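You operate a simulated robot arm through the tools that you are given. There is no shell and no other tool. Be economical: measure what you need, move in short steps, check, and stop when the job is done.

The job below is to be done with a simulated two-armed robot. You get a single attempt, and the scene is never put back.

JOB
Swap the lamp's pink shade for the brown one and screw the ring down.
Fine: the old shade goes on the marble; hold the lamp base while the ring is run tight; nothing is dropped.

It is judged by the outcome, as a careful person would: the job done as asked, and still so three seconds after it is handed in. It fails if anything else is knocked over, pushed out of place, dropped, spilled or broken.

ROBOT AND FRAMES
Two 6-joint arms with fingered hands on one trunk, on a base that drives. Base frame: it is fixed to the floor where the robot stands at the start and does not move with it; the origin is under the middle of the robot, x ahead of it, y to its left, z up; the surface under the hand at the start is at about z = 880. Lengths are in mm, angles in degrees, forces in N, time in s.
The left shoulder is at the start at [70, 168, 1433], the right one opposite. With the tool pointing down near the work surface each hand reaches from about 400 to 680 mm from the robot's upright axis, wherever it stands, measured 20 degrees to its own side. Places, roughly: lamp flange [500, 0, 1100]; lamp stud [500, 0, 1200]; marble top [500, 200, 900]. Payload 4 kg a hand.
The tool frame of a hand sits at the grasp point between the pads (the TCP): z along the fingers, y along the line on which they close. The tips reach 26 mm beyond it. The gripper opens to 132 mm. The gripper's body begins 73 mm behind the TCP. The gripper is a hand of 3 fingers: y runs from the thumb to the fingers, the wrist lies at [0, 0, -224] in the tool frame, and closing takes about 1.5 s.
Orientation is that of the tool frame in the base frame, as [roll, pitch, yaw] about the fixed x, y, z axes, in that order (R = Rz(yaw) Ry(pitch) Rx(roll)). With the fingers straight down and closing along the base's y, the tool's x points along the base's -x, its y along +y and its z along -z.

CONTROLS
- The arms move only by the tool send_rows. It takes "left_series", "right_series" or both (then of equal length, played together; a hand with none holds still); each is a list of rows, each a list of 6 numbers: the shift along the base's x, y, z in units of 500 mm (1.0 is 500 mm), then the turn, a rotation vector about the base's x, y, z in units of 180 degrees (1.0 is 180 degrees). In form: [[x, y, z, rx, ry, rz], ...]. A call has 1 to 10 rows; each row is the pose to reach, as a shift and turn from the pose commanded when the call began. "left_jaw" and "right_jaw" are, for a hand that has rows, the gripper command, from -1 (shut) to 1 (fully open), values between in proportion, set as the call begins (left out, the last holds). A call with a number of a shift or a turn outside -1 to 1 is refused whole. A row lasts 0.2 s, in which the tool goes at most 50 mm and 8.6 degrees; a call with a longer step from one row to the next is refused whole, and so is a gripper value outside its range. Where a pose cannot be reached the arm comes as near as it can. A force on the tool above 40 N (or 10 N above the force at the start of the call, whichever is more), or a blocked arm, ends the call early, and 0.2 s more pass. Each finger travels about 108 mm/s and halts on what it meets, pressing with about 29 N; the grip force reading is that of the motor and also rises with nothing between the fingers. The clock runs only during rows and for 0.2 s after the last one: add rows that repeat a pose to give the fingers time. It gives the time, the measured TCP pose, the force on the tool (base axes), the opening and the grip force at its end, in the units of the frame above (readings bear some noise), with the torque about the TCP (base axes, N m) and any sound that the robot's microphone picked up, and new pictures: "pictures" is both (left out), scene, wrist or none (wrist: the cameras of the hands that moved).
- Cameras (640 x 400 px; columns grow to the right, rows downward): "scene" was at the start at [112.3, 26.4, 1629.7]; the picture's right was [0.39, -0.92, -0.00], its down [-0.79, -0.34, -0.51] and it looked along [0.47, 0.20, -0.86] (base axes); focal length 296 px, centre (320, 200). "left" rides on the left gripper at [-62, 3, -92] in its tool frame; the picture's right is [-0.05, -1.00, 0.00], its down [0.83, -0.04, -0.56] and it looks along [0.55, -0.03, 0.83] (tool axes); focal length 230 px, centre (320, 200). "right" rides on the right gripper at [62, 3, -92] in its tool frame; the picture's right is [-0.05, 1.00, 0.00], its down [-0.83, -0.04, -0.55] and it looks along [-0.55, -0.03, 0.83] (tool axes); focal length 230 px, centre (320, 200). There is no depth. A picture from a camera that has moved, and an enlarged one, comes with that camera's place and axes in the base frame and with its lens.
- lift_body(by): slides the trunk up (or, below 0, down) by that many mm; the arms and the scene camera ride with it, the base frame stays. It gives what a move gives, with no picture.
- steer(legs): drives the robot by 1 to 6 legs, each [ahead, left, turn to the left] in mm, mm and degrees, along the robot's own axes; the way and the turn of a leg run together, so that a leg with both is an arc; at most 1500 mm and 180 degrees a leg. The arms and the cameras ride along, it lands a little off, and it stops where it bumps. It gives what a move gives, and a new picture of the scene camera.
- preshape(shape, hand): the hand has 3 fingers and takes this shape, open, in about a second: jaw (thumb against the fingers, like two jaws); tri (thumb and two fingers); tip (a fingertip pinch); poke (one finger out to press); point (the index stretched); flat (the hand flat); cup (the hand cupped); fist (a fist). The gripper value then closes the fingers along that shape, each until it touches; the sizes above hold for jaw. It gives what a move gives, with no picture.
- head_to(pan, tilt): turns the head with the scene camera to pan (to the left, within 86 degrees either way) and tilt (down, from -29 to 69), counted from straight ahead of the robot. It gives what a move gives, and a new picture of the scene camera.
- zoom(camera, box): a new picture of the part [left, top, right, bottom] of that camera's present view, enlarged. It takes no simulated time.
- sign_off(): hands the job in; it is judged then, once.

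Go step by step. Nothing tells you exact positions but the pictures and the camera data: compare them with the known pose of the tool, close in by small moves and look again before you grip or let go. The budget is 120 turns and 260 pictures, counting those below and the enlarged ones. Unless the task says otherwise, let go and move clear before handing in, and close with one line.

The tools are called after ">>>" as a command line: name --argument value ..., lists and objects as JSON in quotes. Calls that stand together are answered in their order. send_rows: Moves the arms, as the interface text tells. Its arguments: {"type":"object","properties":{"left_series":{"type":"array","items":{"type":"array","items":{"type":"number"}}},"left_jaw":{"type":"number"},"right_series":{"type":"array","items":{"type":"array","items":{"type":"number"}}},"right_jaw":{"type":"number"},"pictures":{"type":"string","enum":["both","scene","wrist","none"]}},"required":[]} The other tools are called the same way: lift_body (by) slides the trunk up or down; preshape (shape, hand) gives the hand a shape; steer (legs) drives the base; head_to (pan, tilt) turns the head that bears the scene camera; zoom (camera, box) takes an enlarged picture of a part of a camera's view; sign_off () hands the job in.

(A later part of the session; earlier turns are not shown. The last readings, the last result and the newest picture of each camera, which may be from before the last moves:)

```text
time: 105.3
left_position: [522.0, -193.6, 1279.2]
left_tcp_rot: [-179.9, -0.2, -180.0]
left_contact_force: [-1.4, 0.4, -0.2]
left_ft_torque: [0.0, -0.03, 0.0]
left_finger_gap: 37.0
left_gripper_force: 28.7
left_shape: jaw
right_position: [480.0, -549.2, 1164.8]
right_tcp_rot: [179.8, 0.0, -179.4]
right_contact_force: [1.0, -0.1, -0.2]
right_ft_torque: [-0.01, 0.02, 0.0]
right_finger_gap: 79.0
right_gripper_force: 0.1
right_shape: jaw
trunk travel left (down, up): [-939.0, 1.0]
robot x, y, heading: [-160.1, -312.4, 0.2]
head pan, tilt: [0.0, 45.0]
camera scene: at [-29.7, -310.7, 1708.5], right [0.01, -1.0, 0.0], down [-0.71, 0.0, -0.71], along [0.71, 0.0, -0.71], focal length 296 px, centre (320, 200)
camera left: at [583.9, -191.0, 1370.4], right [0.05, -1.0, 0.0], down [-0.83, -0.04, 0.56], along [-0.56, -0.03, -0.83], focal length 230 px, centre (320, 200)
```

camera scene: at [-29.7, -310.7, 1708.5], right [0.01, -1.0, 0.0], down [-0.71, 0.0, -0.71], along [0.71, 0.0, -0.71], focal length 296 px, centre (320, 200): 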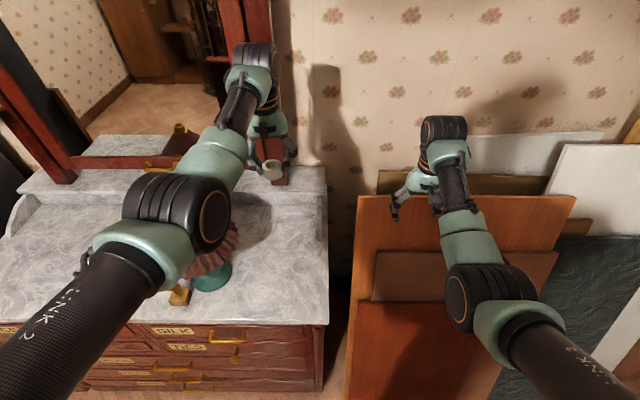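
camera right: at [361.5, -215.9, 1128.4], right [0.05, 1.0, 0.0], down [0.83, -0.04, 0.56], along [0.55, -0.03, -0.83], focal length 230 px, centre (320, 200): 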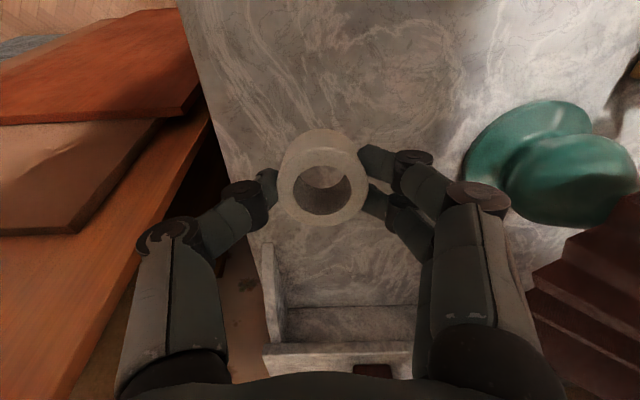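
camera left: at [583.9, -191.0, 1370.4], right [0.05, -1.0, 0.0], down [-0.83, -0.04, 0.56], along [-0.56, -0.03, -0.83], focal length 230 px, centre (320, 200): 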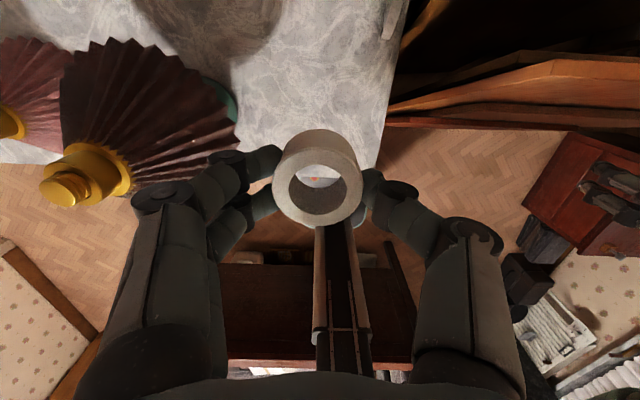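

The ring is in the left hand. Now I'll drive to the working place (lamp about 655 mm ahead), carrying the ring high over the lamp.

>>> steer --legs '[[-35, 332, 0]]'

>>> send_rows --right_series '[[-0.019, -0.003, -0.021, 0.0129, -0.0374, 0.0184], [-0.038, -0.007, -0.042, 0.0258, -0.0748, 0.0368], [-0.057, -0.01, -0.063, 0.0386, -0.1122, 0.0552], [-0.076, -0.014, -0.084, 0.0515, -0.1496, 0.0736], [-0.095, -0.017, -0.105, 0.0644, -0.187, 0.092], [-0.114, -0.02, -0.126, 0.0773, -0.2244, 0.1104], [-0.133, -0.024, -0.147, 0.0902, -0.2618, 0.1288], [-0.152, -0.027, -0.168, 0.103, -0.2992, 0.1472], [-0.17, -0.03, -0.189, 0.1159, -0.3366, 0.1656], [-0.188, -0.034, -0.21, 0.1288, -0.374, 0.184]]' --right_jaw 0.58 --pictures "both"

```text
time: 107.5
left_position: [484.0, 131.2, 1277.7]
left_tcp_rot: [180.0, -0.1, -179.8]
left_contact_force: [-0.3, -0.5, 0.0]
left_ft_torque: [0.0, 0.01, 0.01]
left_finger_gap: 36.8
left_gripper_force: 29.0
left_shape: jaw
right_position: [442.5, -223.6, 1163.9]
right_tcp_rot: [179.7, 0.0, -179.3]
right_contact_force: [0.4, -0.4, -0.2]
right_ft_torque: [0.05, 0.02, 0.0]
right_finger_gap: 78.5
right_gripper_force: 0.1
right_shape: jaw
trunk travel left (down, up): [-939.0, 1.0]
robot x, y, heading: [-196.9, 13.3, 0.8]
head pan, tilt: [0.0, 45.0]
camera scene: at [-67.1, 12.0, 1708.5], right [0.01, -1.0, 0.0], down [-0.71, -0.01, -0.71], along [0.71, 0.01, -0.71], focal length 296 px, centre (320, 200)
```

scene: 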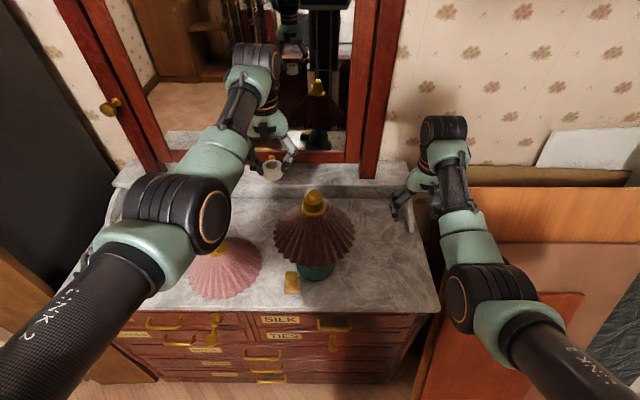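

```text
time: 109.7
left_position: [484.0, 133.1, 1280.3]
left_tcp_rot: [-179.9, -0.1, -179.9]
left_contact_force: [0.5, 0.8, -0.9]
left_ft_torque: [0.05, 0.02, 0.02]
left_finger_gap: 37.0
left_gripper_force: 28.9
left_shape: jaw
right_position: [348.6, -240.4, 1060.2]
right_tcp_rot: [-177.8, 70.1, -139.6]
right_contact_force: [-0.5, 0.8, 0.2]
right_ft_torque: [0.01, -0.04, 0.02]
right_finger_gap: 103.9
right_gripper_force: 0.0
right_shape: jaw
trunk travel left (down, up): [-939.0, 1.0]
robot x, y, heading: [-201.3, 15.4, 0.5]
head pan, tilt: [0.0, 45.0]
camera scene: at [-67.9, 15.3, 1708.6], right [0.01, -1.0, 0.0], down [-0.71, -0.01, -0.71], along [0.71, 0.01, -0.71], focal length 296 px, centre (320, 200)
camera right: at [261.4, -303.9, 1033.0], right [-0.61, 0.8, 0.04], down [-0.17, -0.17, 0.97], along [0.78, 0.58, 0.24], focal length 230 px, centre (320, 200)
```

scene: 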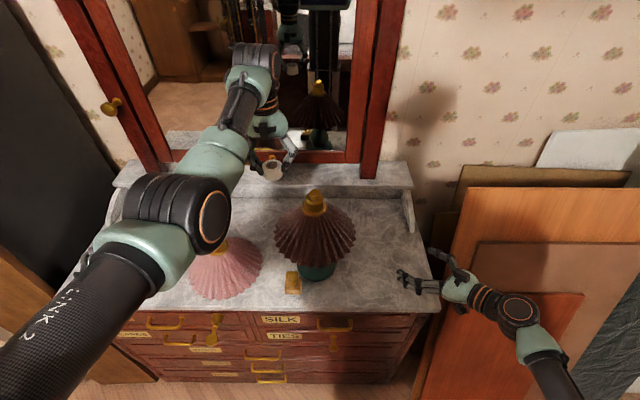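
right: 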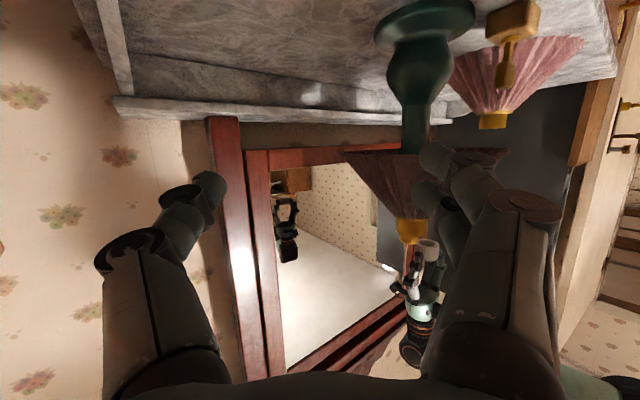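

The right hand turned as wanted, and its camera sees the lamp base well. I'll bring it to the pre-position low in front-right of the lamp.

>>> send_rows --right_series '[[-0.01, 0.06, -0.04, 0, 0, 0], [-0.02, 0.13, -0.08, 0, 0, 0], [-0.03, 0.2, -0.12, 0, 0, 0], [-0.03, 0.27, -0.16, 0, 0, 0], [-0.03, 0.32, -0.2, 0, 0, 0], [-0.03, 0.32, -0.205, 0, 0, 0]]' --pictures "both"

>>> zoom --camera "scene" --box '[240, 170, 440, 310]'

```text
time: 111.0
left_position: [483.9, 133.9, 1278.5]
left_tcp_rot: [-179.9, -0.1, -179.8]
left_contact_force: [-0.5, 0.4, -0.2]
left_ft_torque: [0.01, 0.01, 0.01]
left_finger_gap: 37.1
left_gripper_force: 28.6
left_shape: jaw
right_position: [334.3, -79.2, 996.3]
right_tcp_rot: [-179.3, 69.0, -141.1]
right_contact_force: [-1.0, 0.8, -1.1]
right_ft_torque: [0.02, 0.0, 0.01]
right_finger_gap: 104.0
right_gripper_force: 0.0
right_shape: jaw
right hand out of reach, approached as far as the arm can: row 3, 4, 5, 6
trunk travel left (down, up): [-939.0, 1.0]
robot x, y, heading: [-200.7, 11.7, 0.6]
head pan, tilt: [0.0, 45.0]
camera scene: at [-67.8, 14.8, 1708.5], right [0.01, -1.0, 0.0], down [-0.71, -0.01, -0.71], along [0.71, 0.01, -0.71], focal length 296 px, centre (320, 200)
camera right: at [247.1, -143.1, 971.3], right [-0.6, 0.8, 0.04], down [-0.15, -0.17, 0.97], along [0.78, 0.58, 0.22], focal length 230 px, centre (320, 200)
```

scene: 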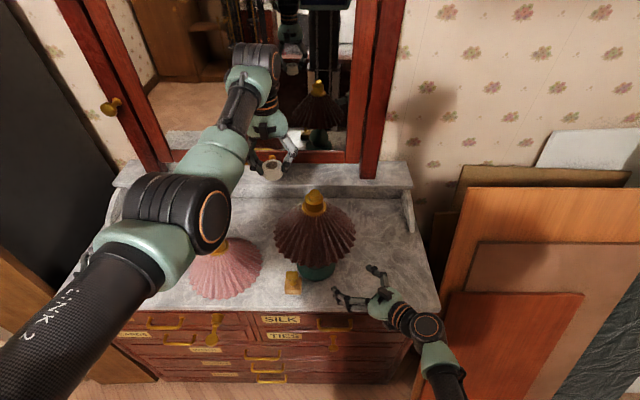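
right: 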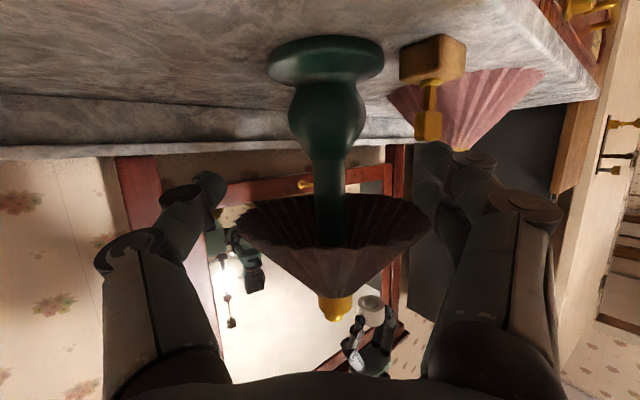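

```text
2.86 times, centred on (340, 240) of scene
camera zoom: at [-67.8, 14.8, 1708.5], right [0.01, -1.0, 0.0], down [-0.71, -0.01, -0.71], along [0.71, 0.01, -0.71], focal length 847 px, centre (263, 86)
```

zoom: 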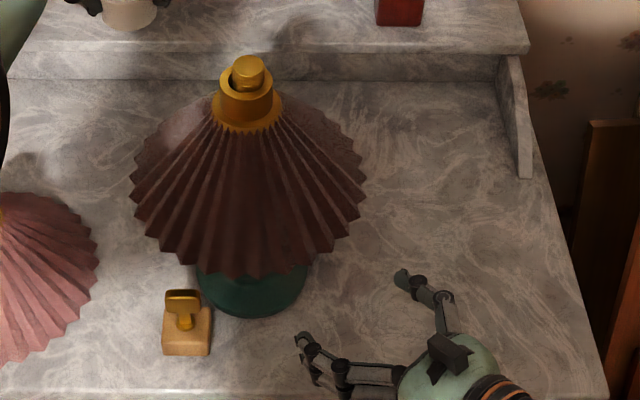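

The right hand can't get low enough with the trunk at the top. I'll raise that hand 40 mm, then lower the trunk by 80 mm, which brings it to z ≈ 956.

>>> send_rows --right_series '[[0, 0, 0.04, 0, 0, 0], [0, 0, 0.08, 0, 0, 0], [0, 0, 0.08, 0, 0, 0]]' --pictures "none"

>>> lift_body --by -80

>>> send_rows --right_series '[[0, 0, 0, 0, 0, 0], [0, 0, 0, 0, 0, 0]]' --pictures "both"

```text
time: 111.8
left_position: [484.6, 133.5, 1278.9]
left_tcp_rot: [-179.9, -0.1, -179.8]
left_contact_force: [0.2, -0.5, 0.0]
left_ft_torque: [0.0, -0.02, -0.01]
left_finger_gap: 37.0
left_gripper_force: 29.2
left_shape: jaw
right_position: [332.7, -78.5, 1034.3]
right_tcp_rot: [-177.9, 70.0, -139.7]
right_contact_force: [0.1, -0.1, -0.6]
right_ft_torque: [0.01, -0.01, -0.01]
right_finger_gap: 104.0
right_gripper_force: 0.0
right_shape: jaw
trunk travel left (down, up): [-939.0, 1.0]
robot x, y, heading: [-201.8, 15.4, 0.8]
head pan, tilt: [0.0, 45.0]
```

```text
time: 113.0
left_position: [483.4, 134.9, 1199.4]
left_tcp_rot: [-179.9, -0.1, -179.8]
left_contact_force: [-0.4, 0.1, -0.6]
left_ft_torque: [0.03, 0.0, -0.03]
left_finger_gap: 36.6
left_gripper_force: 29.5
left_shape: jaw
right_position: [334.4, -79.4, 956.0]
right_tcp_rot: [-178.0, 70.1, -139.8]
right_contact_force: [-0.3, 0.1, -0.2]
right_ft_torque: [0.02, -0.02, -0.02]
right_finger_gap: 104.0
right_gripper_force: 0.1
right_shape: jaw
trunk travel left (down, up): [-859.0, 81.0]
robot x, y, heading: [-199.9, 13.0, 0.4]
head pan, tilt: [0.0, 45.0]
```

```text
time: 113.6
left_position: [483.1, 133.6, 1197.3]
left_tcp_rot: [-179.9, -0.1, -179.9]
left_contact_force: [0.6, 0.0, 0.0]
left_ft_torque: [0.02, 0.01, 0.04]
left_finger_gap: 36.6
left_gripper_force: 29.1
left_shape: jaw
right_position: [332.8, -79.4, 955.4]
right_tcp_rot: [-178.0, 70.1, -139.7]
right_contact_force: [-0.3, -0.4, -0.7]
right_ft_torque: [-0.02, -0.01, -0.04]
right_finger_gap: 103.9
right_gripper_force: 0.0
right_shape: jaw
trunk travel left (down, up): [-859.0, 81.0]
robot x, y, heading: [-199.8, 13.5, 0.6]
head pan, tilt: [0.0, 45.0]
camera scene: at [-67.8, 15.7, 1628.5], right [0.01, -1.0, 0.0], down [-0.71, -0.01, -0.71], along [0.71, 0.01, -0.71], focal length 296 px, centre (320, 200)
camera right: at [247.0, -144.0, 928.2], right [-0.61, 0.79, 0.04], down [-0.17, -0.17, 0.97], along [0.78, 0.58, 0.24], focal length 230 px, centre (320, 200)
```

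scene: 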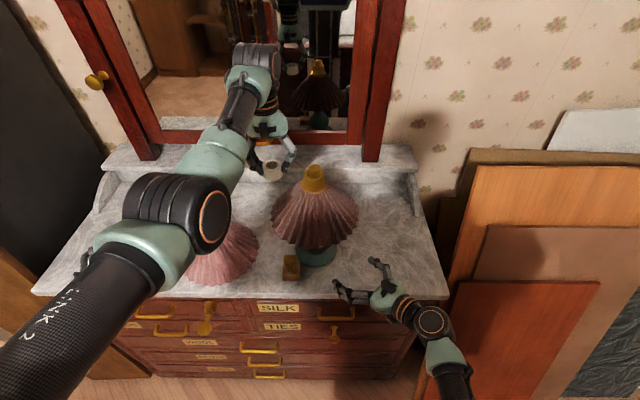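
right: 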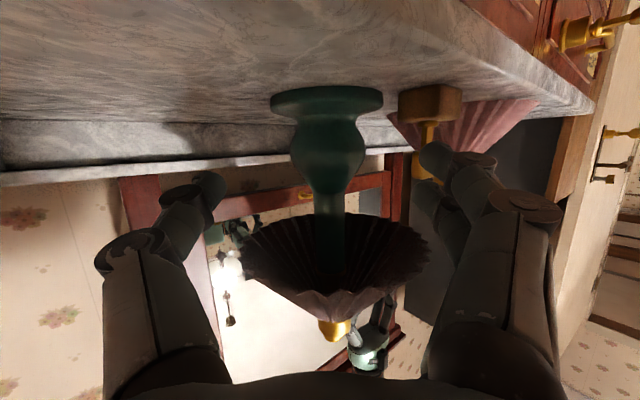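

The hand is well lined up with the lamp's bulb (centre about (457, 24, 941)). I'll move in three quarters of the way and look.

>>> send_rows --right_series '[[0.04, 0.033, 0, 0, 0, 0], [0.08, 0.066, 0, 0, 0, 0], [0.12, 0.1, -0.004, 0, 0, 0], [0.16, 0.133, -0.008, 0, 0, 0], [0.18, 0.15, -0.01, 0, 0, 0], [0.18, 0.15, -0.01, 0, 0, 0]]' --pictures "both"

>>> zoom --camera "scene" --box '[240, 150, 440, 310]'

```text
time: 115.0
left_position: [483.3, 134.8, 1199.3]
left_tcp_rot: [-179.9, -0.1, -179.8]
left_contact_force: [0.4, 0.1, -0.5]
left_ft_torque: [-0.02, -0.04, -0.01]
left_finger_gap: 36.6
left_gripper_force: 29.1
left_shape: jaw
right_position: [422.7, -4.2, 950.5]
right_tcp_rot: [-177.9, 70.2, -139.7]
right_contact_force: [0.6, -0.7, 0.3]
right_ft_torque: [-0.01, -0.01, 0.0]
right_finger_gap: 103.9
right_gripper_force: 0.1
right_shape: jaw
trunk travel left (down, up): [-859.0, 81.0]
robot x, y, heading: [-198.7, 13.2, 0.5]
head pan, tilt: [0.0, 45.0]
camera scene: at [-68.3, 15.5, 1628.6], right [0.01, -1.0, 0.0], down [-0.71, -0.01, -0.71], along [0.71, 0.01, -0.71], focal length 296 px, centre (320, 200)
camera right: at [336.4, -68.5, 923.5], right [-0.61, 0.79, 0.04], down [-0.17, -0.17, 0.97], along [0.78, 0.58, 0.24], focal length 230 px, centre (320, 200)
```

scene: 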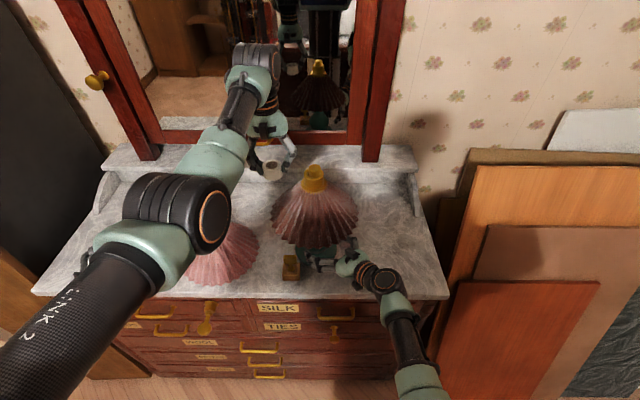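
right: 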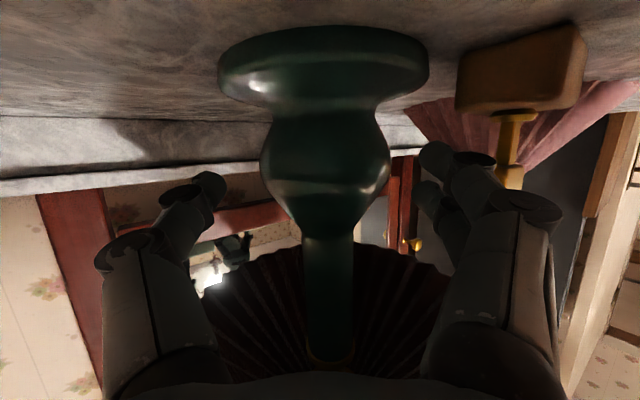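

```text
2.50 times, centred on (340, 230) of scene
camera zoom: at [-68.3, 15.5, 1628.6], right [0.01, -1.0, 0.0], down [-0.71, -0.01, -0.71], along [0.71, 0.01, -0.71], focal length 741 px, centre (270, 125)
```

zoom: 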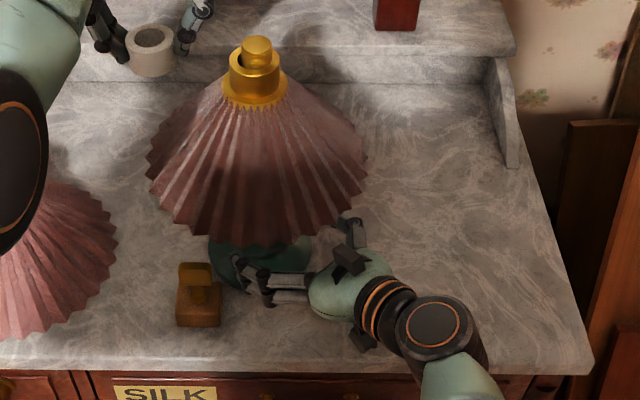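

Well centred. I'll go in the last 47 mm and down 8 mm, then close gently on the bulb.

>>> send_rows --right_series '[[0.024, 0.022, -0.008, 0, 0, 0], [0.048, 0.045, -0.016, 0, 0, 0], [0.07, 0.064, -0.016, 0, 0, 0], [0.07, 0.064, -0.016, 0, 0, 0]]' --pictures "wrist"

```text
time: 116.2
left_position: [484.1, 134.3, 1199.1]
left_tcp_rot: [-179.9, -0.1, -179.7]
left_contact_force: [0.4, -0.1, 0.0]
left_ft_torque: [0.01, -0.01, 0.01]
left_finger_gap: 36.8
left_gripper_force: 28.5
left_shape: jaw
right_position: [453.8, 4.6, 928.4]
right_tcp_rot: [-175.0, 67.6, -137.8]
right_contact_force: [-0.3, 1.6, -1.5]
right_ft_torque: [-0.08, 0.0, -0.04]
right_finger_gap: 105.2
right_gripper_force: 0.1
right_shape: jaw
right hand out of reach, approached as far as the arm can: row 3, 4
trunk travel left (down, up): [-859.0, 81.0]
robot x, y, heading: [-198.4, 16.7, 0.4]
head pan, tilt: [0.0, 45.0]
stopped in row 4 (right hand): the arm was blocked; the commanded pose is now the measured one
camera right: at [366.1, -60.9, 905.9], right [-0.6, 0.8, 0.02], down [-0.15, -0.13, 0.98], along [0.79, 0.58, 0.2], focal length 230 px, centre (320, 200)
```

right: 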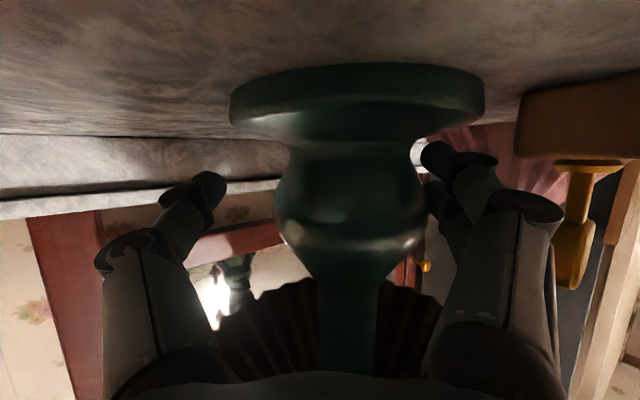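

The arm hits its inward limit about 20 mm short. Shifting the base 18 mm left carries the hand over and centres it on the bulb.

>>> steer --legs '[[0, 18, 0]]'

>>> send_rows --right_series '[[0, 0, 0.012, -0.01, 0.0, 0.0], [0, 0, 0.026, -0.02, 0, 0], [0, 0, 0.026, -0.02, 0, 0]]' --pictures "wrist"

```text
time: 117.0
left_position: [483.5, 147.3, 1199.9]
left_tcp_rot: [179.9, 0.0, -179.9]
left_contact_force: [-0.5, -0.6, -0.3]
left_ft_torque: [0.05, -0.02, 0.02]
left_finger_gap: 36.9
left_gripper_force: 29.5
left_shape: jaw
right_position: [453.8, 17.0, 928.8]
right_tcp_rot: [-175.5, 67.8, -138.2]
right_contact_force: [0.8, 0.1, -0.3]
right_ft_torque: [-0.01, 0.03, 0.03]
right_finger_gap: 104.0
right_gripper_force: 0.1
right_shape: jaw
trunk travel left (down, up): [-859.0, 81.0]
robot x, y, heading: [-196.4, 30.1, 0.7]
head pan, tilt: [0.0, 45.0]
camera scene: at [-67.8, 27.2, 1628.5], right [0.01, -1.0, 0.0], down [-0.71, 0.0, -0.71], along [0.71, 0.01, -0.71], focal length 296 px, centre (320, 200)
```

scene: 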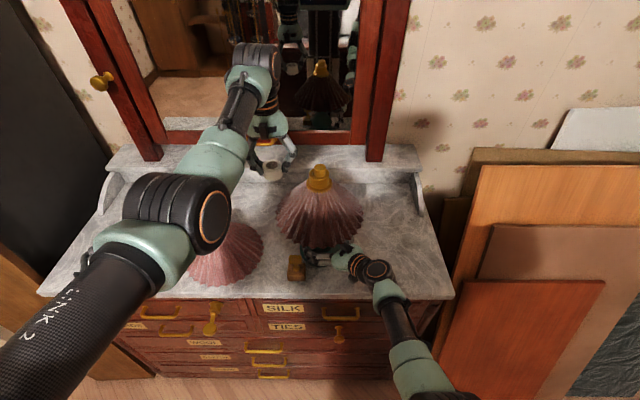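

```text
time: 117.8
left_position: [484.4, 151.6, 1198.2]
left_tcp_rot: [-179.9, -0.1, -180.0]
left_contact_force: [-0.5, -0.5, 0.0]
left_ft_torque: [-0.01, 0.01, 0.04]
left_finger_gap: 36.9
left_gripper_force: 28.7
left_shape: jaw
right_position: [457.6, 8.3, 942.8]
right_tcp_rot: [-166.1, 64.6, -129.9]
right_contact_force: [-1.0, 1.1, -0.9]
right_ft_torque: [-0.05, 0.01, 0.02]
right_finger_gap: 105.0
right_gripper_force: 0.1
right_shape: jaw
trunk travel left (down, up): [-859.0, 81.0]
robot x, y, heading: [-196.8, 33.6, 0.4]
head pan, tilt: [0.0, 45.0]
camera right: at [370.5, -57.4, 924.9], right [-0.59, 0.81, -0.06], down [-0.16, -0.05, 0.99], along [0.79, 0.59, 0.16], focal length 230 px, centre (320, 200)
```

right: 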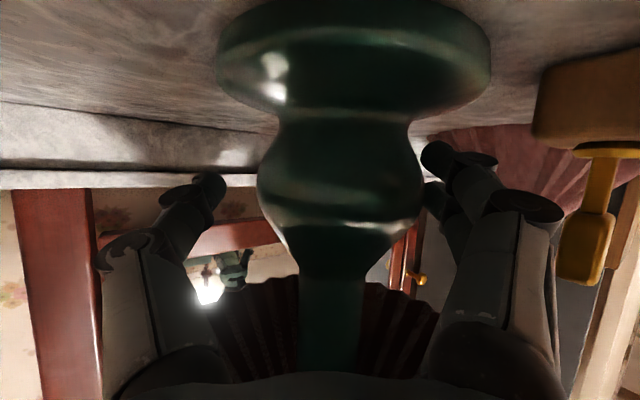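

The bulb is now between the fingers, 10 mm off-centre. I'll close in two stages so it settles gently.

>>> send_rows --right_series '[[0, 0, 0, 0, 0, 0], [0, 0, 0, 0, 0, 0], [0, 0, 0, 0, 0, 0]]' --right_jaw 0.38 --pictures "wrist"

```text
time: 118.6
left_position: [483.3, 151.7, 1199.7]
left_tcp_rot: [-180.0, 0.0, -179.9]
left_contact_force: [-0.3, 0.9, -0.4]
left_ft_torque: [-0.02, -0.01, -0.01]
left_finger_gap: 36.9
left_gripper_force: 28.8
left_shape: jaw
right_position: [456.1, 7.3, 940.9]
right_tcp_rot: [-166.3, 64.4, -130.0]
right_contact_force: [-1.6, 1.0, 0.5]
right_ft_torque: [0.02, 0.01, 0.05]
right_finger_gap: 93.3
right_gripper_force: 0.0
right_shape: jaw
trunk travel left (down, up): [-859.0, 81.0]
robot x, y, heading: [-196.7, 31.2, 0.6]
head pan, tilt: [0.0, 45.0]
camera right: at [368.8, -57.3, 923.2], right [-0.59, 0.81, -0.06], down [-0.16, -0.05, 0.99], along [0.79, 0.59, 0.15], focal length 230 px, centre (320, 200)
```

right: 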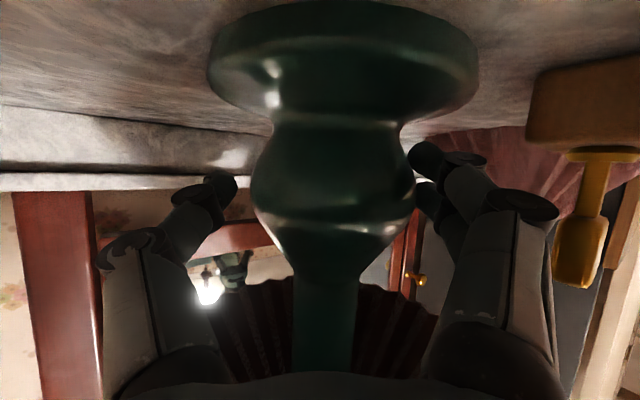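

>>> send_rows --right_series '[[0, 0, 0, 0, 0, 0], [0, 0, 0, 0, 0, 0], [0, 0, 0, 0, 0, 0], [0, 0, 0, 0, 0, 0]]' --right_jaw -1 --pictures "both"

>>> zoom --camera "scene" --box '[240, 150, 440, 310]'

```text
time: 119.6
left_position: [484.0, 151.4, 1197.4]
left_tcp_rot: [-179.8, -0.1, -179.9]
left_contact_force: [1.0, -0.5, -1.0]
left_ft_torque: [0.0, 0.01, 0.0]
left_finger_gap: 36.8
left_gripper_force: 28.7
left_shape: jaw
right_position: [455.8, 8.8, 938.7]
right_tcp_rot: [-166.7, 64.3, -130.3]
right_contact_force: [2.0, 0.3, 3.6]
right_ft_torque: [0.2, 0.07, -0.05]
right_finger_gap: 79.8
right_gripper_force: 29.1
right_shape: jaw
trunk travel left (down, up): [-859.0, 81.0]
robot x, y, heading: [-196.9, 33.5, 0.3]
head pan, tilt: [0.0, 45.0]
camera scene: at [-67.9, 33.6, 1628.6], right [0.01, -1.0, 0.0], down [-0.71, -0.01, -0.71], along [0.71, 0.01, -0.71], focal length 296 px, centre (320, 200)
camera right: at [367.9, -57.8, 921.9], right [-0.59, 0.81, -0.05], down [-0.15, -0.05, 0.99], along [0.79, 0.59, 0.15], focal length 230 px, centre (320, 200)
```

scene: 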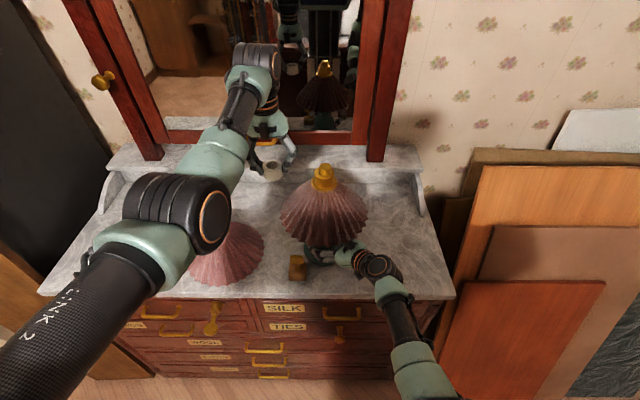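
right: 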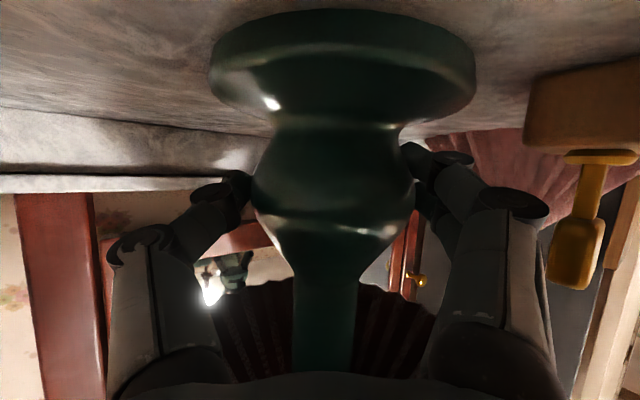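

```text
2.50 times, centred on (340, 230) of scene
camera zoom: at [-67.9, 33.6, 1628.6], right [0.01, -1.0, 0.0], down [-0.71, -0.01, -0.71], along [0.71, 0.01, -0.71], focal length 741 px, centre (270, 125)
```

zoom: 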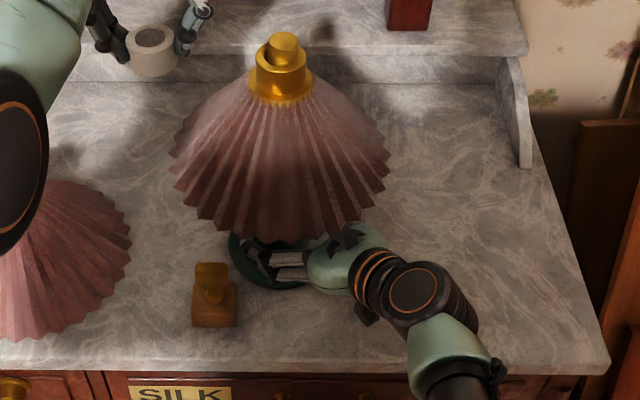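

The base is gripped firmly and the lamp is upright. The stud is at about (468, 28); I'll bring the ring above it at z ≈ 1245.

>>> send_rows --left_series '[[0, 0, 0.05, 0, 0, 0], [0, 0, 0.1, 0, 0, 0], [0, -0.06, 0.11, 0, 0, 0], [-0.01, -0.12, 0.11, 0, 0, 0], [-0.02, -0.18, 0.11, 0, 0, 0], [-0.03, -0.22, 0.11, 0, 0, 0], [-0.032, -0.246, 0.11, 0, 0, 0], [-0.032, -0.246, 0.11, 0, 0, 0]]' --pictures "both"

>>> zoom --camera "left" --box '[240, 100, 400, 260]'

>>> zoom --camera "scene" --box '[270, 120, 370, 220]'

```text
time: 121.4
left_position: [457.1, 33.6, 1252.4]
left_tcp_rot: [-179.9, 0.0, -180.0]
left_contact_force: [0.2, 0.3, -0.2]
left_ft_torque: [0.03, 0.01, -0.01]
left_finger_gap: 36.9
left_gripper_force: 28.8
left_shape: jaw
left hand out of reach, approached as far as the arm can: row 5, 6, 7, 8
right_position: [453.8, 8.4, 938.3]
right_tcp_rot: [-166.8, 64.3, -130.6]
right_contact_force: [3.5, 0.7, 7.9]
right_ft_torque: [0.34, 0.01, -0.2]
right_finger_gap: 78.4
right_gripper_force: 29.4
right_shape: jaw
trunk travel left (down, up): [-859.0, 81.0]
robot x, y, heading: [-197.6, 34.7, 0.5]
head pan, tilt: [0.0, 45.0]
camera scene: at [-68.7, 33.8, 1628.6], right [0.01, -1.0, 0.0], down [-0.71, -0.01, -0.71], along [0.71, 0.01, -0.71], focal length 296 px, centre (320, 200)
camera left: at [518.7, 37.0, 1343.4], right [0.05, -1.0, 0.0], down [-0.83, -0.04, 0.56], along [-0.55, -0.03, -0.83], focal length 230 px, centre (320, 200)
```

scene: 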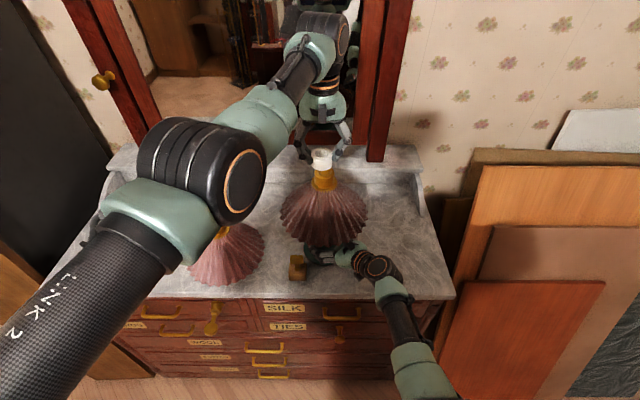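
left: 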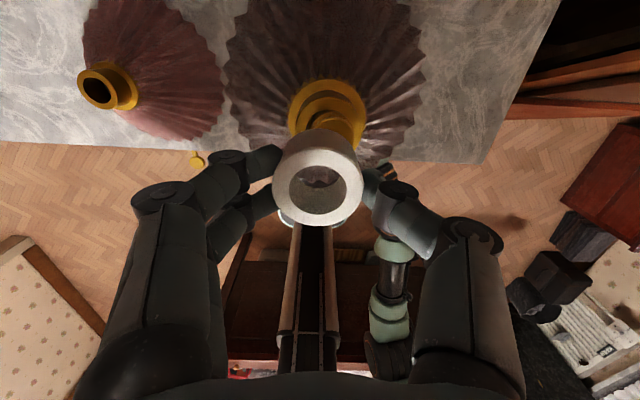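

```text
2.50 times, centred on (320, 180) of left
camera zoom: at [518.7, 37.0, 1343.4], right [0.05, -1.0, 0.0], down [-0.83, -0.04, 0.56], along [-0.55, -0.03, -0.83], focal length 575 px, centre (320, 250)
```

zoom: 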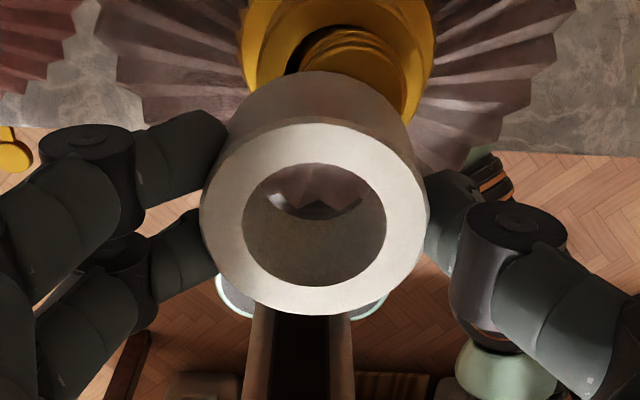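

```text
4.00 times, centred on (320, 170) of scene
camera zoom: at [-68.7, 33.8, 1628.6], right [0.01, -1.0, 0.0], down [-0.71, -0.01, -0.71], along [0.71, 0.01, -0.71], focal length 1186 px, centre (320, 320)
```

zoom: 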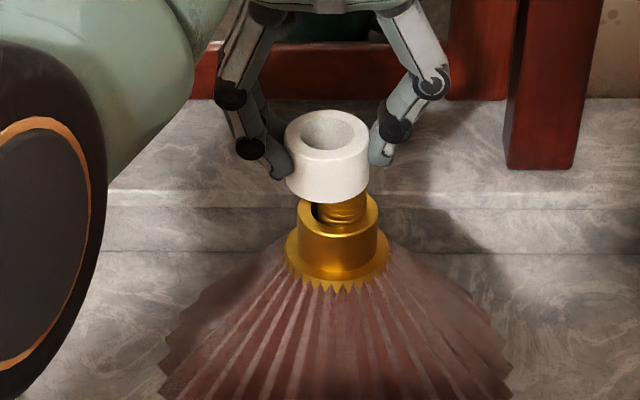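

The left arm is at its outer limit about 15 mm short of the stud. I'll use the right hand, which holds the base, to slide the lamp about 15 mm toward the robot.

>>> send_rows --right_series '[[-0.008, 0, 0, 0, 0, 0], [-0.016, 0, 0, 0, 0, 0], [-0.024, 0, 0, 0, 0, 0], [-0.03, 0, 0, 0, 0, 0], [-0.03, 0, 0, 0, 0, 0]]' --pictures "both"

>>> zoom --camera "scene" --box '[270, 120, 370, 220]'

```text
time: 122.6
left_position: [459.1, 33.4, 1250.7]
left_tcp_rot: [-180.0, -0.1, -179.9]
left_contact_force: [-0.1, 0.2, -1.3]
left_ft_torque: [0.04, -0.02, -0.02]
left_finger_gap: 36.6
left_gripper_force: 28.8
left_shape: jaw
right_position: [443.8, 4.5, 939.4]
right_tcp_rot: [-165.8, 64.3, -129.5]
right_contact_force: [0.9, -0.5, 0.3]
right_ft_torque: [0.04, 0.15, -0.07]
right_finger_gap: 78.0
right_gripper_force: 29.4
right_shape: jaw
trunk travel left (down, up): [-859.0, 81.0]
robot x, y, heading: [-197.4, 31.4, 0.6]
head pan, tilt: [0.0, 45.0]
camera scene: at [-66.5, 33.1, 1628.4], right [0.01, -1.0, 0.0], down [-0.71, -0.01, -0.71], along [0.71, 0.01, -0.71], focal length 296 px, centre (320, 200)
camera right: at [355.9, -61.2, 921.7], right [-0.59, 0.81, -0.06], down [-0.16, -0.04, 0.99], along [0.79, 0.59, 0.15], focal length 230 px, centre (320, 200)
```

scene: 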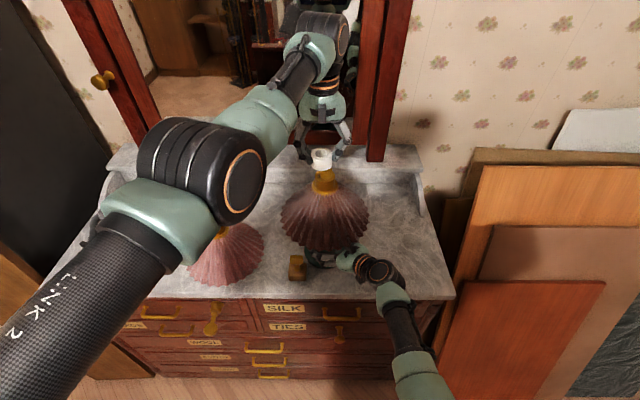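
right: 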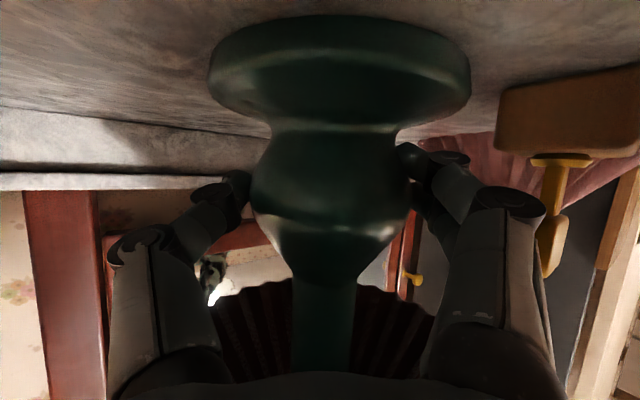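

```text
4.00 times, centred on (320, 170) of scene
camera zoom: at [-66.5, 33.1, 1628.4], right [0.01, -1.0, 0.0], down [-0.71, -0.01, -0.71], along [0.71, 0.01, -0.71], focal length 1186 px, centre (320, 320)
```

zoom: 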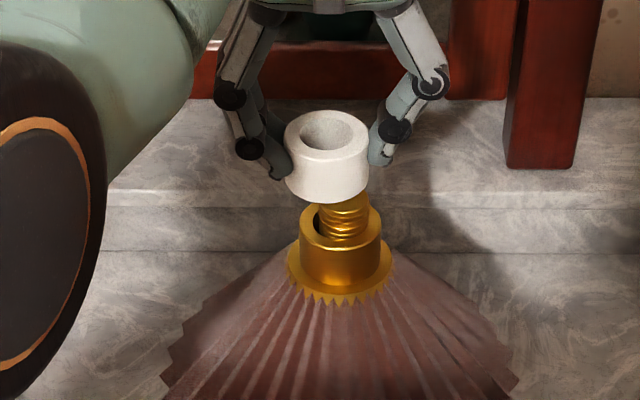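

The lamp slid as wanted. The stud is now about 11 mm to the right of the ring; I'll pull the lamp 5 mm more and shift the ring over.

>>> send_rows --right_series '[[-0.006, 0.0, 0, 0, 0, 0], [-0.012, 0.0, 0, 0, 0, 0], [-0.012, 0.0, 0, 0, 0, 0], [-0.012, 0.0, 0, 0, 0, 0]]' --left_series '[[-0.004, -0.01, 0, 0, 0, 0], [-0.008, -0.02, 0, 0, 0, 0], [-0.008, -0.022, 0, 0, 0, 0], [-0.008, -0.022, 0, 0, 0, 0]]' --pictures "both"

>>> zoom --camera "scene" --box '[270, 120, 370, 220]'

>>> zoom --camera "left" --box '[240, 100, 400, 260]'

```text
time: 123.6
left_position: [456.1, 24.1, 1251.2]
left_tcp_rot: [-179.9, -0.2, -179.9]
left_contact_force: [0.1, 0.2, -0.2]
left_ft_torque: [-0.01, 0.0, -0.03]
left_finger_gap: 36.6
left_gripper_force: 28.4
left_shape: jaw
right_position: [438.9, 3.7, 937.5]
right_tcp_rot: [-165.5, 64.2, -129.5]
right_contact_force: [2.8, -1.1, -0.8]
right_ft_torque: [0.17, 0.18, -0.11]
right_finger_gap: 78.1
right_gripper_force: 28.6
right_shape: jaw
trunk travel left (down, up): [-859.0, 81.0]
robot x, y, heading: [-204.1, 31.4, 0.5]
head pan, tilt: [0.0, 45.0]
camera scene: at [-66.5, 33.0, 1628.5], right [0.01, -1.0, 0.0], down [-0.71, -0.01, -0.71], along [0.71, 0.01, -0.71], focal length 296 px, centre (320, 200)
camera right: at [350.5, -62.4, 921.5], right [-0.59, 0.81, -0.06], down [-0.16, -0.04, 0.99], along [0.79, 0.59, 0.15], focal length 230 px, centre (320, 200)
camera left: at [516.8, 26.5, 1342.3], right [0.05, -1.0, 0.0], down [-0.83, -0.04, 0.56], along [-0.56, -0.03, -0.83], focal length 230 px, centre (320, 200)
```

scene: 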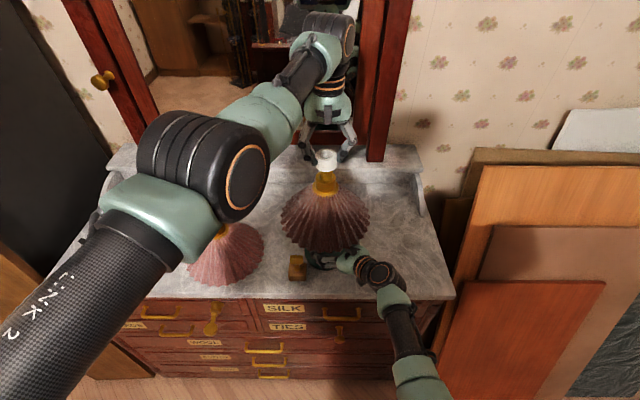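
right: 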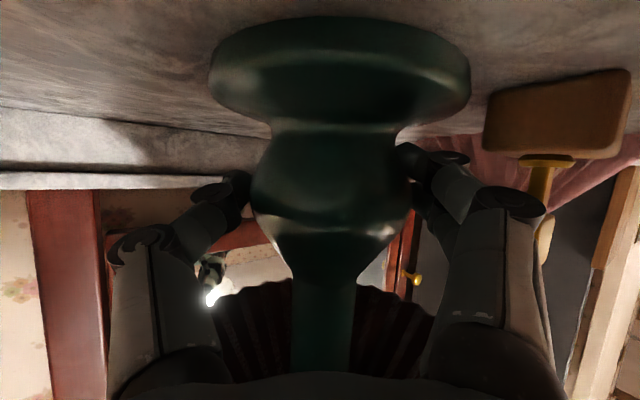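
left: 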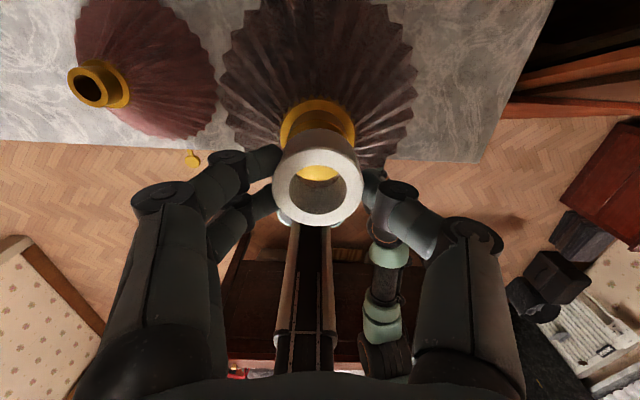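

```text
4.00 times, centred on (320, 170) of scene
camera zoom: at [-66.5, 33.0, 1628.5], right [0.01, -1.0, 0.0], down [-0.71, -0.01, -0.71], along [0.71, 0.01, -0.71], focal length 1186 px, centre (320, 320)
```

zoom: 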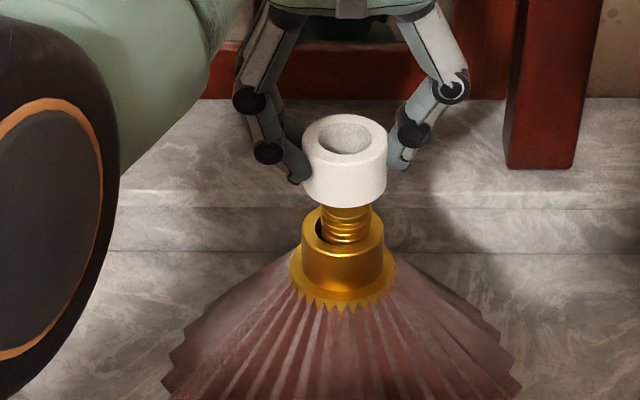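

```text
2.50 times, centred on (320, 180) of left
camera zoom: at [516.8, 26.5, 1342.3], right [0.05, -1.0, 0.0], down [-0.83, -0.04, 0.56], along [-0.56, -0.03, -0.83], focal length 575 px, centre (320, 250)
```

zoom: 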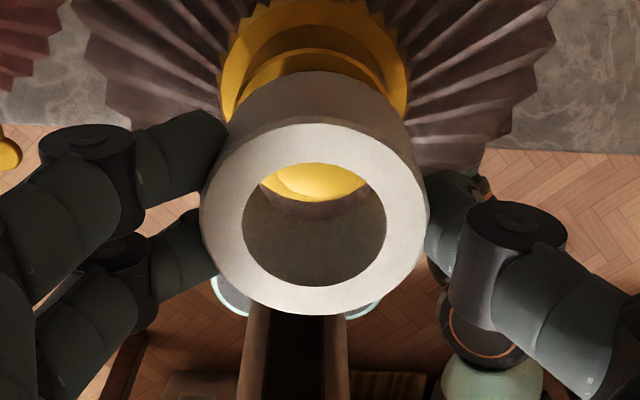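

Laterally aligned. The ring needs about 3.5 mm toward the robot; I'll do that, go down to 1238, and look.

>>> send_rows --left_series '[[-0.007, -0.001, 0, 0, 0, 0], [-0.007, -0.001, -0.013, 0, 0, 0], [-0.007, -0.001, -0.026, 0, 0, 0], [-0.007, -0.001, -0.026, 0, 0, 0]]' --pictures "none"

>>> zoom --camera "left" --box '[240, 100, 400, 260]'

>>> zoom --camera "scene" --box '[280, 130, 370, 200]'

```text
time: 124.6
left_position: [452.9, 23.4, 1237.9]
left_tcp_rot: [-179.9, -0.3, -179.9]
left_contact_force: [-0.2, 0.0, 0.5]
left_ft_torque: [-0.03, 0.03, 0.01]
left_finger_gap: 36.8
left_gripper_force: 29.0
left_shape: jaw
right_position: [436.2, 3.9, 938.2]
right_tcp_rot: [-165.7, 64.1, -129.7]
right_contact_force: [3.9, -1.9, 5.1]
right_ft_torque: [0.37, 0.13, -0.12]
right_finger_gap: 77.4
right_gripper_force: 28.7
right_shape: jaw
trunk travel left (down, up): [-859.0, 81.0]
robot x, y, heading: [-201.7, 28.1, 0.8]
head pan, tilt: [0.0, 45.0]
```

```text
2.50 times, centred on (320, 180) of left
camera zoom: at [514.1, 24.9, 1329.2], right [0.05, -1.0, 0.0], down [-0.83, -0.04, 0.56], along [-0.56, -0.03, -0.83], focal length 575 px, centre (320, 250)
```

zoom: 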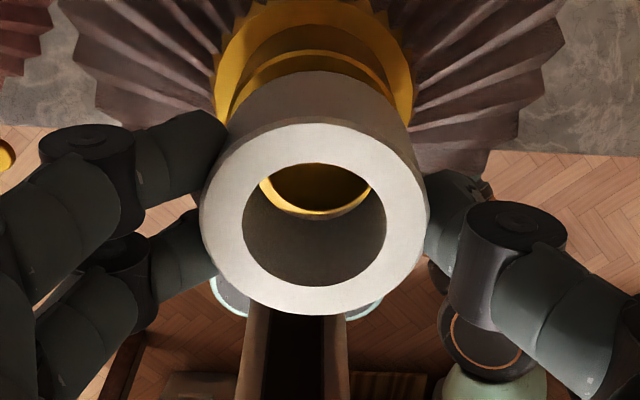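

```text
5.71 times, centred on (325, 165) of scene
camera zoom: at [-67.5, 33.2, 1628.6], right [0.01, -1.0, 0.0], down [-0.71, -0.01, -0.71], along [0.71, 0.01, -0.71], focal length 1694 px, centre (291, 400)
```

zoom: 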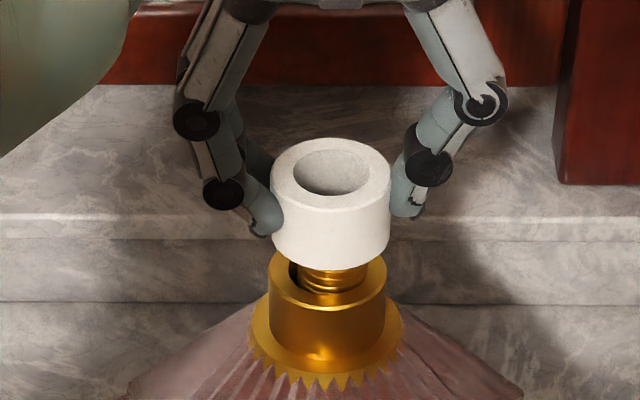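

Ring and stud are now concentric within about 1 mm. I'll lower gently until the ring sits on the stud's end.

>>> send_rows --left_series '[[0, -0.002, -0.005, 0, 0, 0], [0, -0.002, -0.01, 0, 0, 0], [0, -0.002, -0.014, 0, 0, 0], [0, -0.002, -0.014, 0, 0, 0]]' --pictures "none"

>>> zoom --camera "scene" --box '[280, 130, 370, 200]'

```text
time: 125.6
left_position: [451.7, 21.9, 1232.3]
left_tcp_rot: [-179.9, -0.1, -179.9]
left_contact_force: [-0.5, -0.2, -0.7]
left_ft_torque: [0.01, 0.0, 0.01]
left_finger_gap: 36.8
left_gripper_force: 29.0
left_shape: jaw
right_position: [435.0, 4.2, 936.0]
right_tcp_rot: [-166.0, 64.0, -129.8]
right_contact_force: [5.0, -0.3, 8.3]
right_ft_torque: [0.28, -0.04, -0.2]
right_finger_gap: 75.9
right_gripper_force: 29.1
right_shape: jaw
trunk travel left (down, up): [-859.0, 81.0]
robot x, y, heading: [-199.6, 33.5, 0.6]
head pan, tilt: [0.0, 45.0]
```

```text
5.71 times, centred on (325, 165) of scene
camera zoom: at [-68.2, 33.2, 1628.6], right [0.01, -1.0, 0.0], down [-0.71, -0.01, -0.71], along [0.71, 0.01, -0.71], focal length 1694 px, centre (291, 400)
```

zoom: 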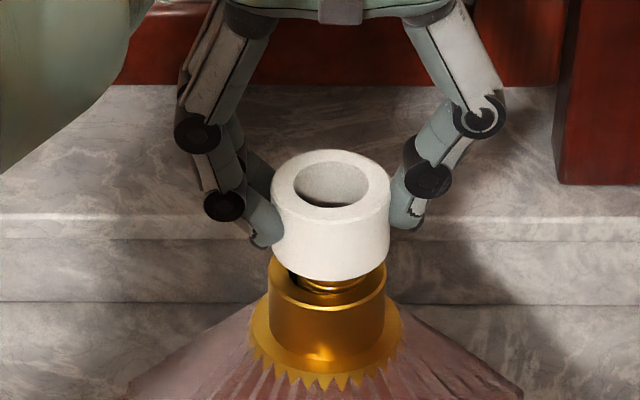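

The ring is about to touch, but the right hand's grip on the bulb is near its fingertips and creeping. I'll raise the ring slightly, reopen the right hand, drive 12 mm forward for a deeper grip, and regrip.

>>> send_rows --left_series '[[0, 0, 0.02, 0, 0, 0], [0, 0, 0.04, 0, 0, 0], [0, 0, 0.04, 0, 0, 0], [0, 0, 0.04, 0, 0, 0]]' --right_series '[[0, 0, 0, 0, 0, 0], [0, 0, 0, 0, 0, 0], [0, 0, 0, 0, 0, 0], [0, 0, 0, 0, 0, 0]]' --right_jaw 0.5 --pictures "none"

>>> zoom --camera "right" --box '[0, 0, 640, 400]'

```text
time: 126.6
left_position: [451.2, 22.6, 1253.0]
left_tcp_rot: [-179.9, -0.1, -179.9]
left_contact_force: [0.7, 0.6, -0.4]
left_ft_torque: [0.01, 0.0, 0.01]
left_finger_gap: 36.8
left_gripper_force: 29.3
left_shape: jaw
right_position: [432.7, 4.0, 934.5]
right_tcp_rot: [-166.3, 63.9, -130.0]
right_contact_force: [0.3, -0.4, -0.4]
right_ft_torque: [-0.01, 0.02, -0.01]
right_finger_gap: 98.7
right_gripper_force: 0.0
right_shape: jaw
trunk travel left (down, up): [-859.0, 81.0]
robot x, y, heading: [-198.5, 31.7, 0.7]
head pan, tilt: [0.0, 45.0]
```

```text
1.00 times, centred on (320, 200) of right (not enlarged: the box is as wide or as high as the picture)
camera zoom: at [345.7, -61.9, 918.0], right [-0.59, 0.8, -0.06], down [-0.15, -0.04, 0.99], along [0.79, 0.59, 0.14], focal length 230 px, centre (320, 200)
```

zoom: 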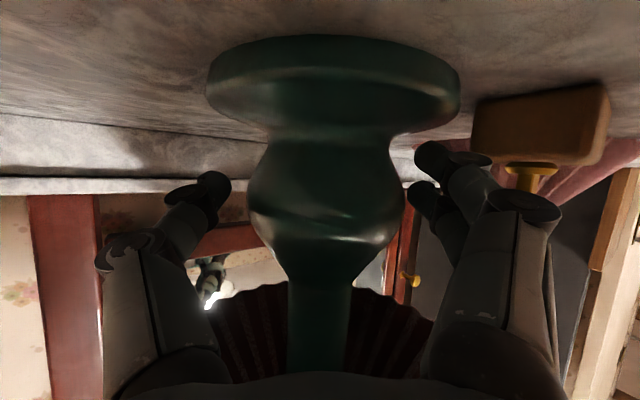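

>>> steer --legs '[[16, 9, 0]]'

>>> zoom --camera "right" --box '[0, 0, 640, 400]'

```text
time: 127.4
left_position: [462.9, 29.3, 1255.4]
left_tcp_rot: [-180.0, 0.1, -180.0]
left_contact_force: [-0.4, -0.8, 0.3]
left_ft_torque: [0.01, -0.03, 0.03]
left_finger_gap: 36.7
left_gripper_force: 28.8
left_shape: jaw
right_position: [446.1, 9.9, 936.9]
right_tcp_rot: [-166.2, 63.9, -129.9]
right_contact_force: [-1.2, 0.6, -0.5]
right_ft_torque: [0.02, 0.02, -0.04]
right_finger_gap: 98.6
right_gripper_force: 0.0
right_shape: jaw
trunk travel left (down, up): [-859.0, 81.0]
robot x, y, heading: [-183.8, 40.8, 0.6]
head pan, tilt: [0.0, 45.0]
camera scene: at [-57.7, 39.3, 1629.0], right [0.01, -1.0, 0.0], down [-0.7, -0.01, -0.71], along [0.71, 0.01, -0.7], focal length 296 px, centre (320, 200)
```

scene: 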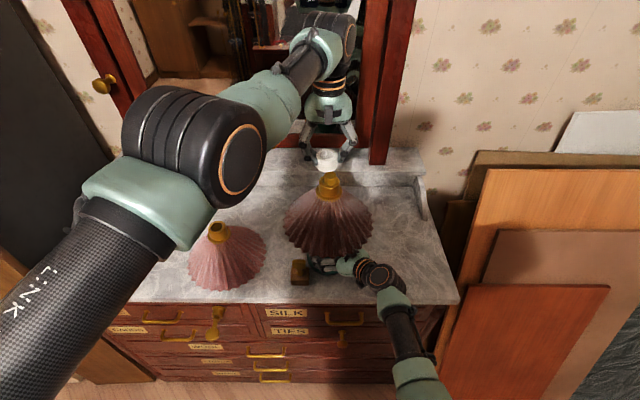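

```text
1.00 times, centred on (320, 200) of right (not enlarged: the box is as wide or as high as the picture)
camera zoom: at [358.1, -54.6, 919.2], right [-0.59, 0.8, -0.06], down [-0.15, -0.04, 0.99], along [0.79, 0.59, 0.15], focal length 230 px, centre (320, 200)
```

zoom: 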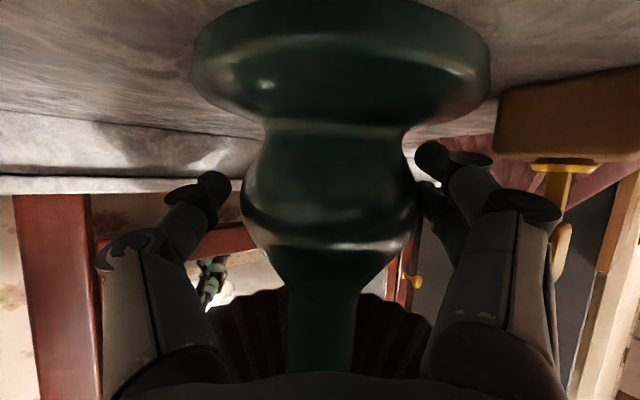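

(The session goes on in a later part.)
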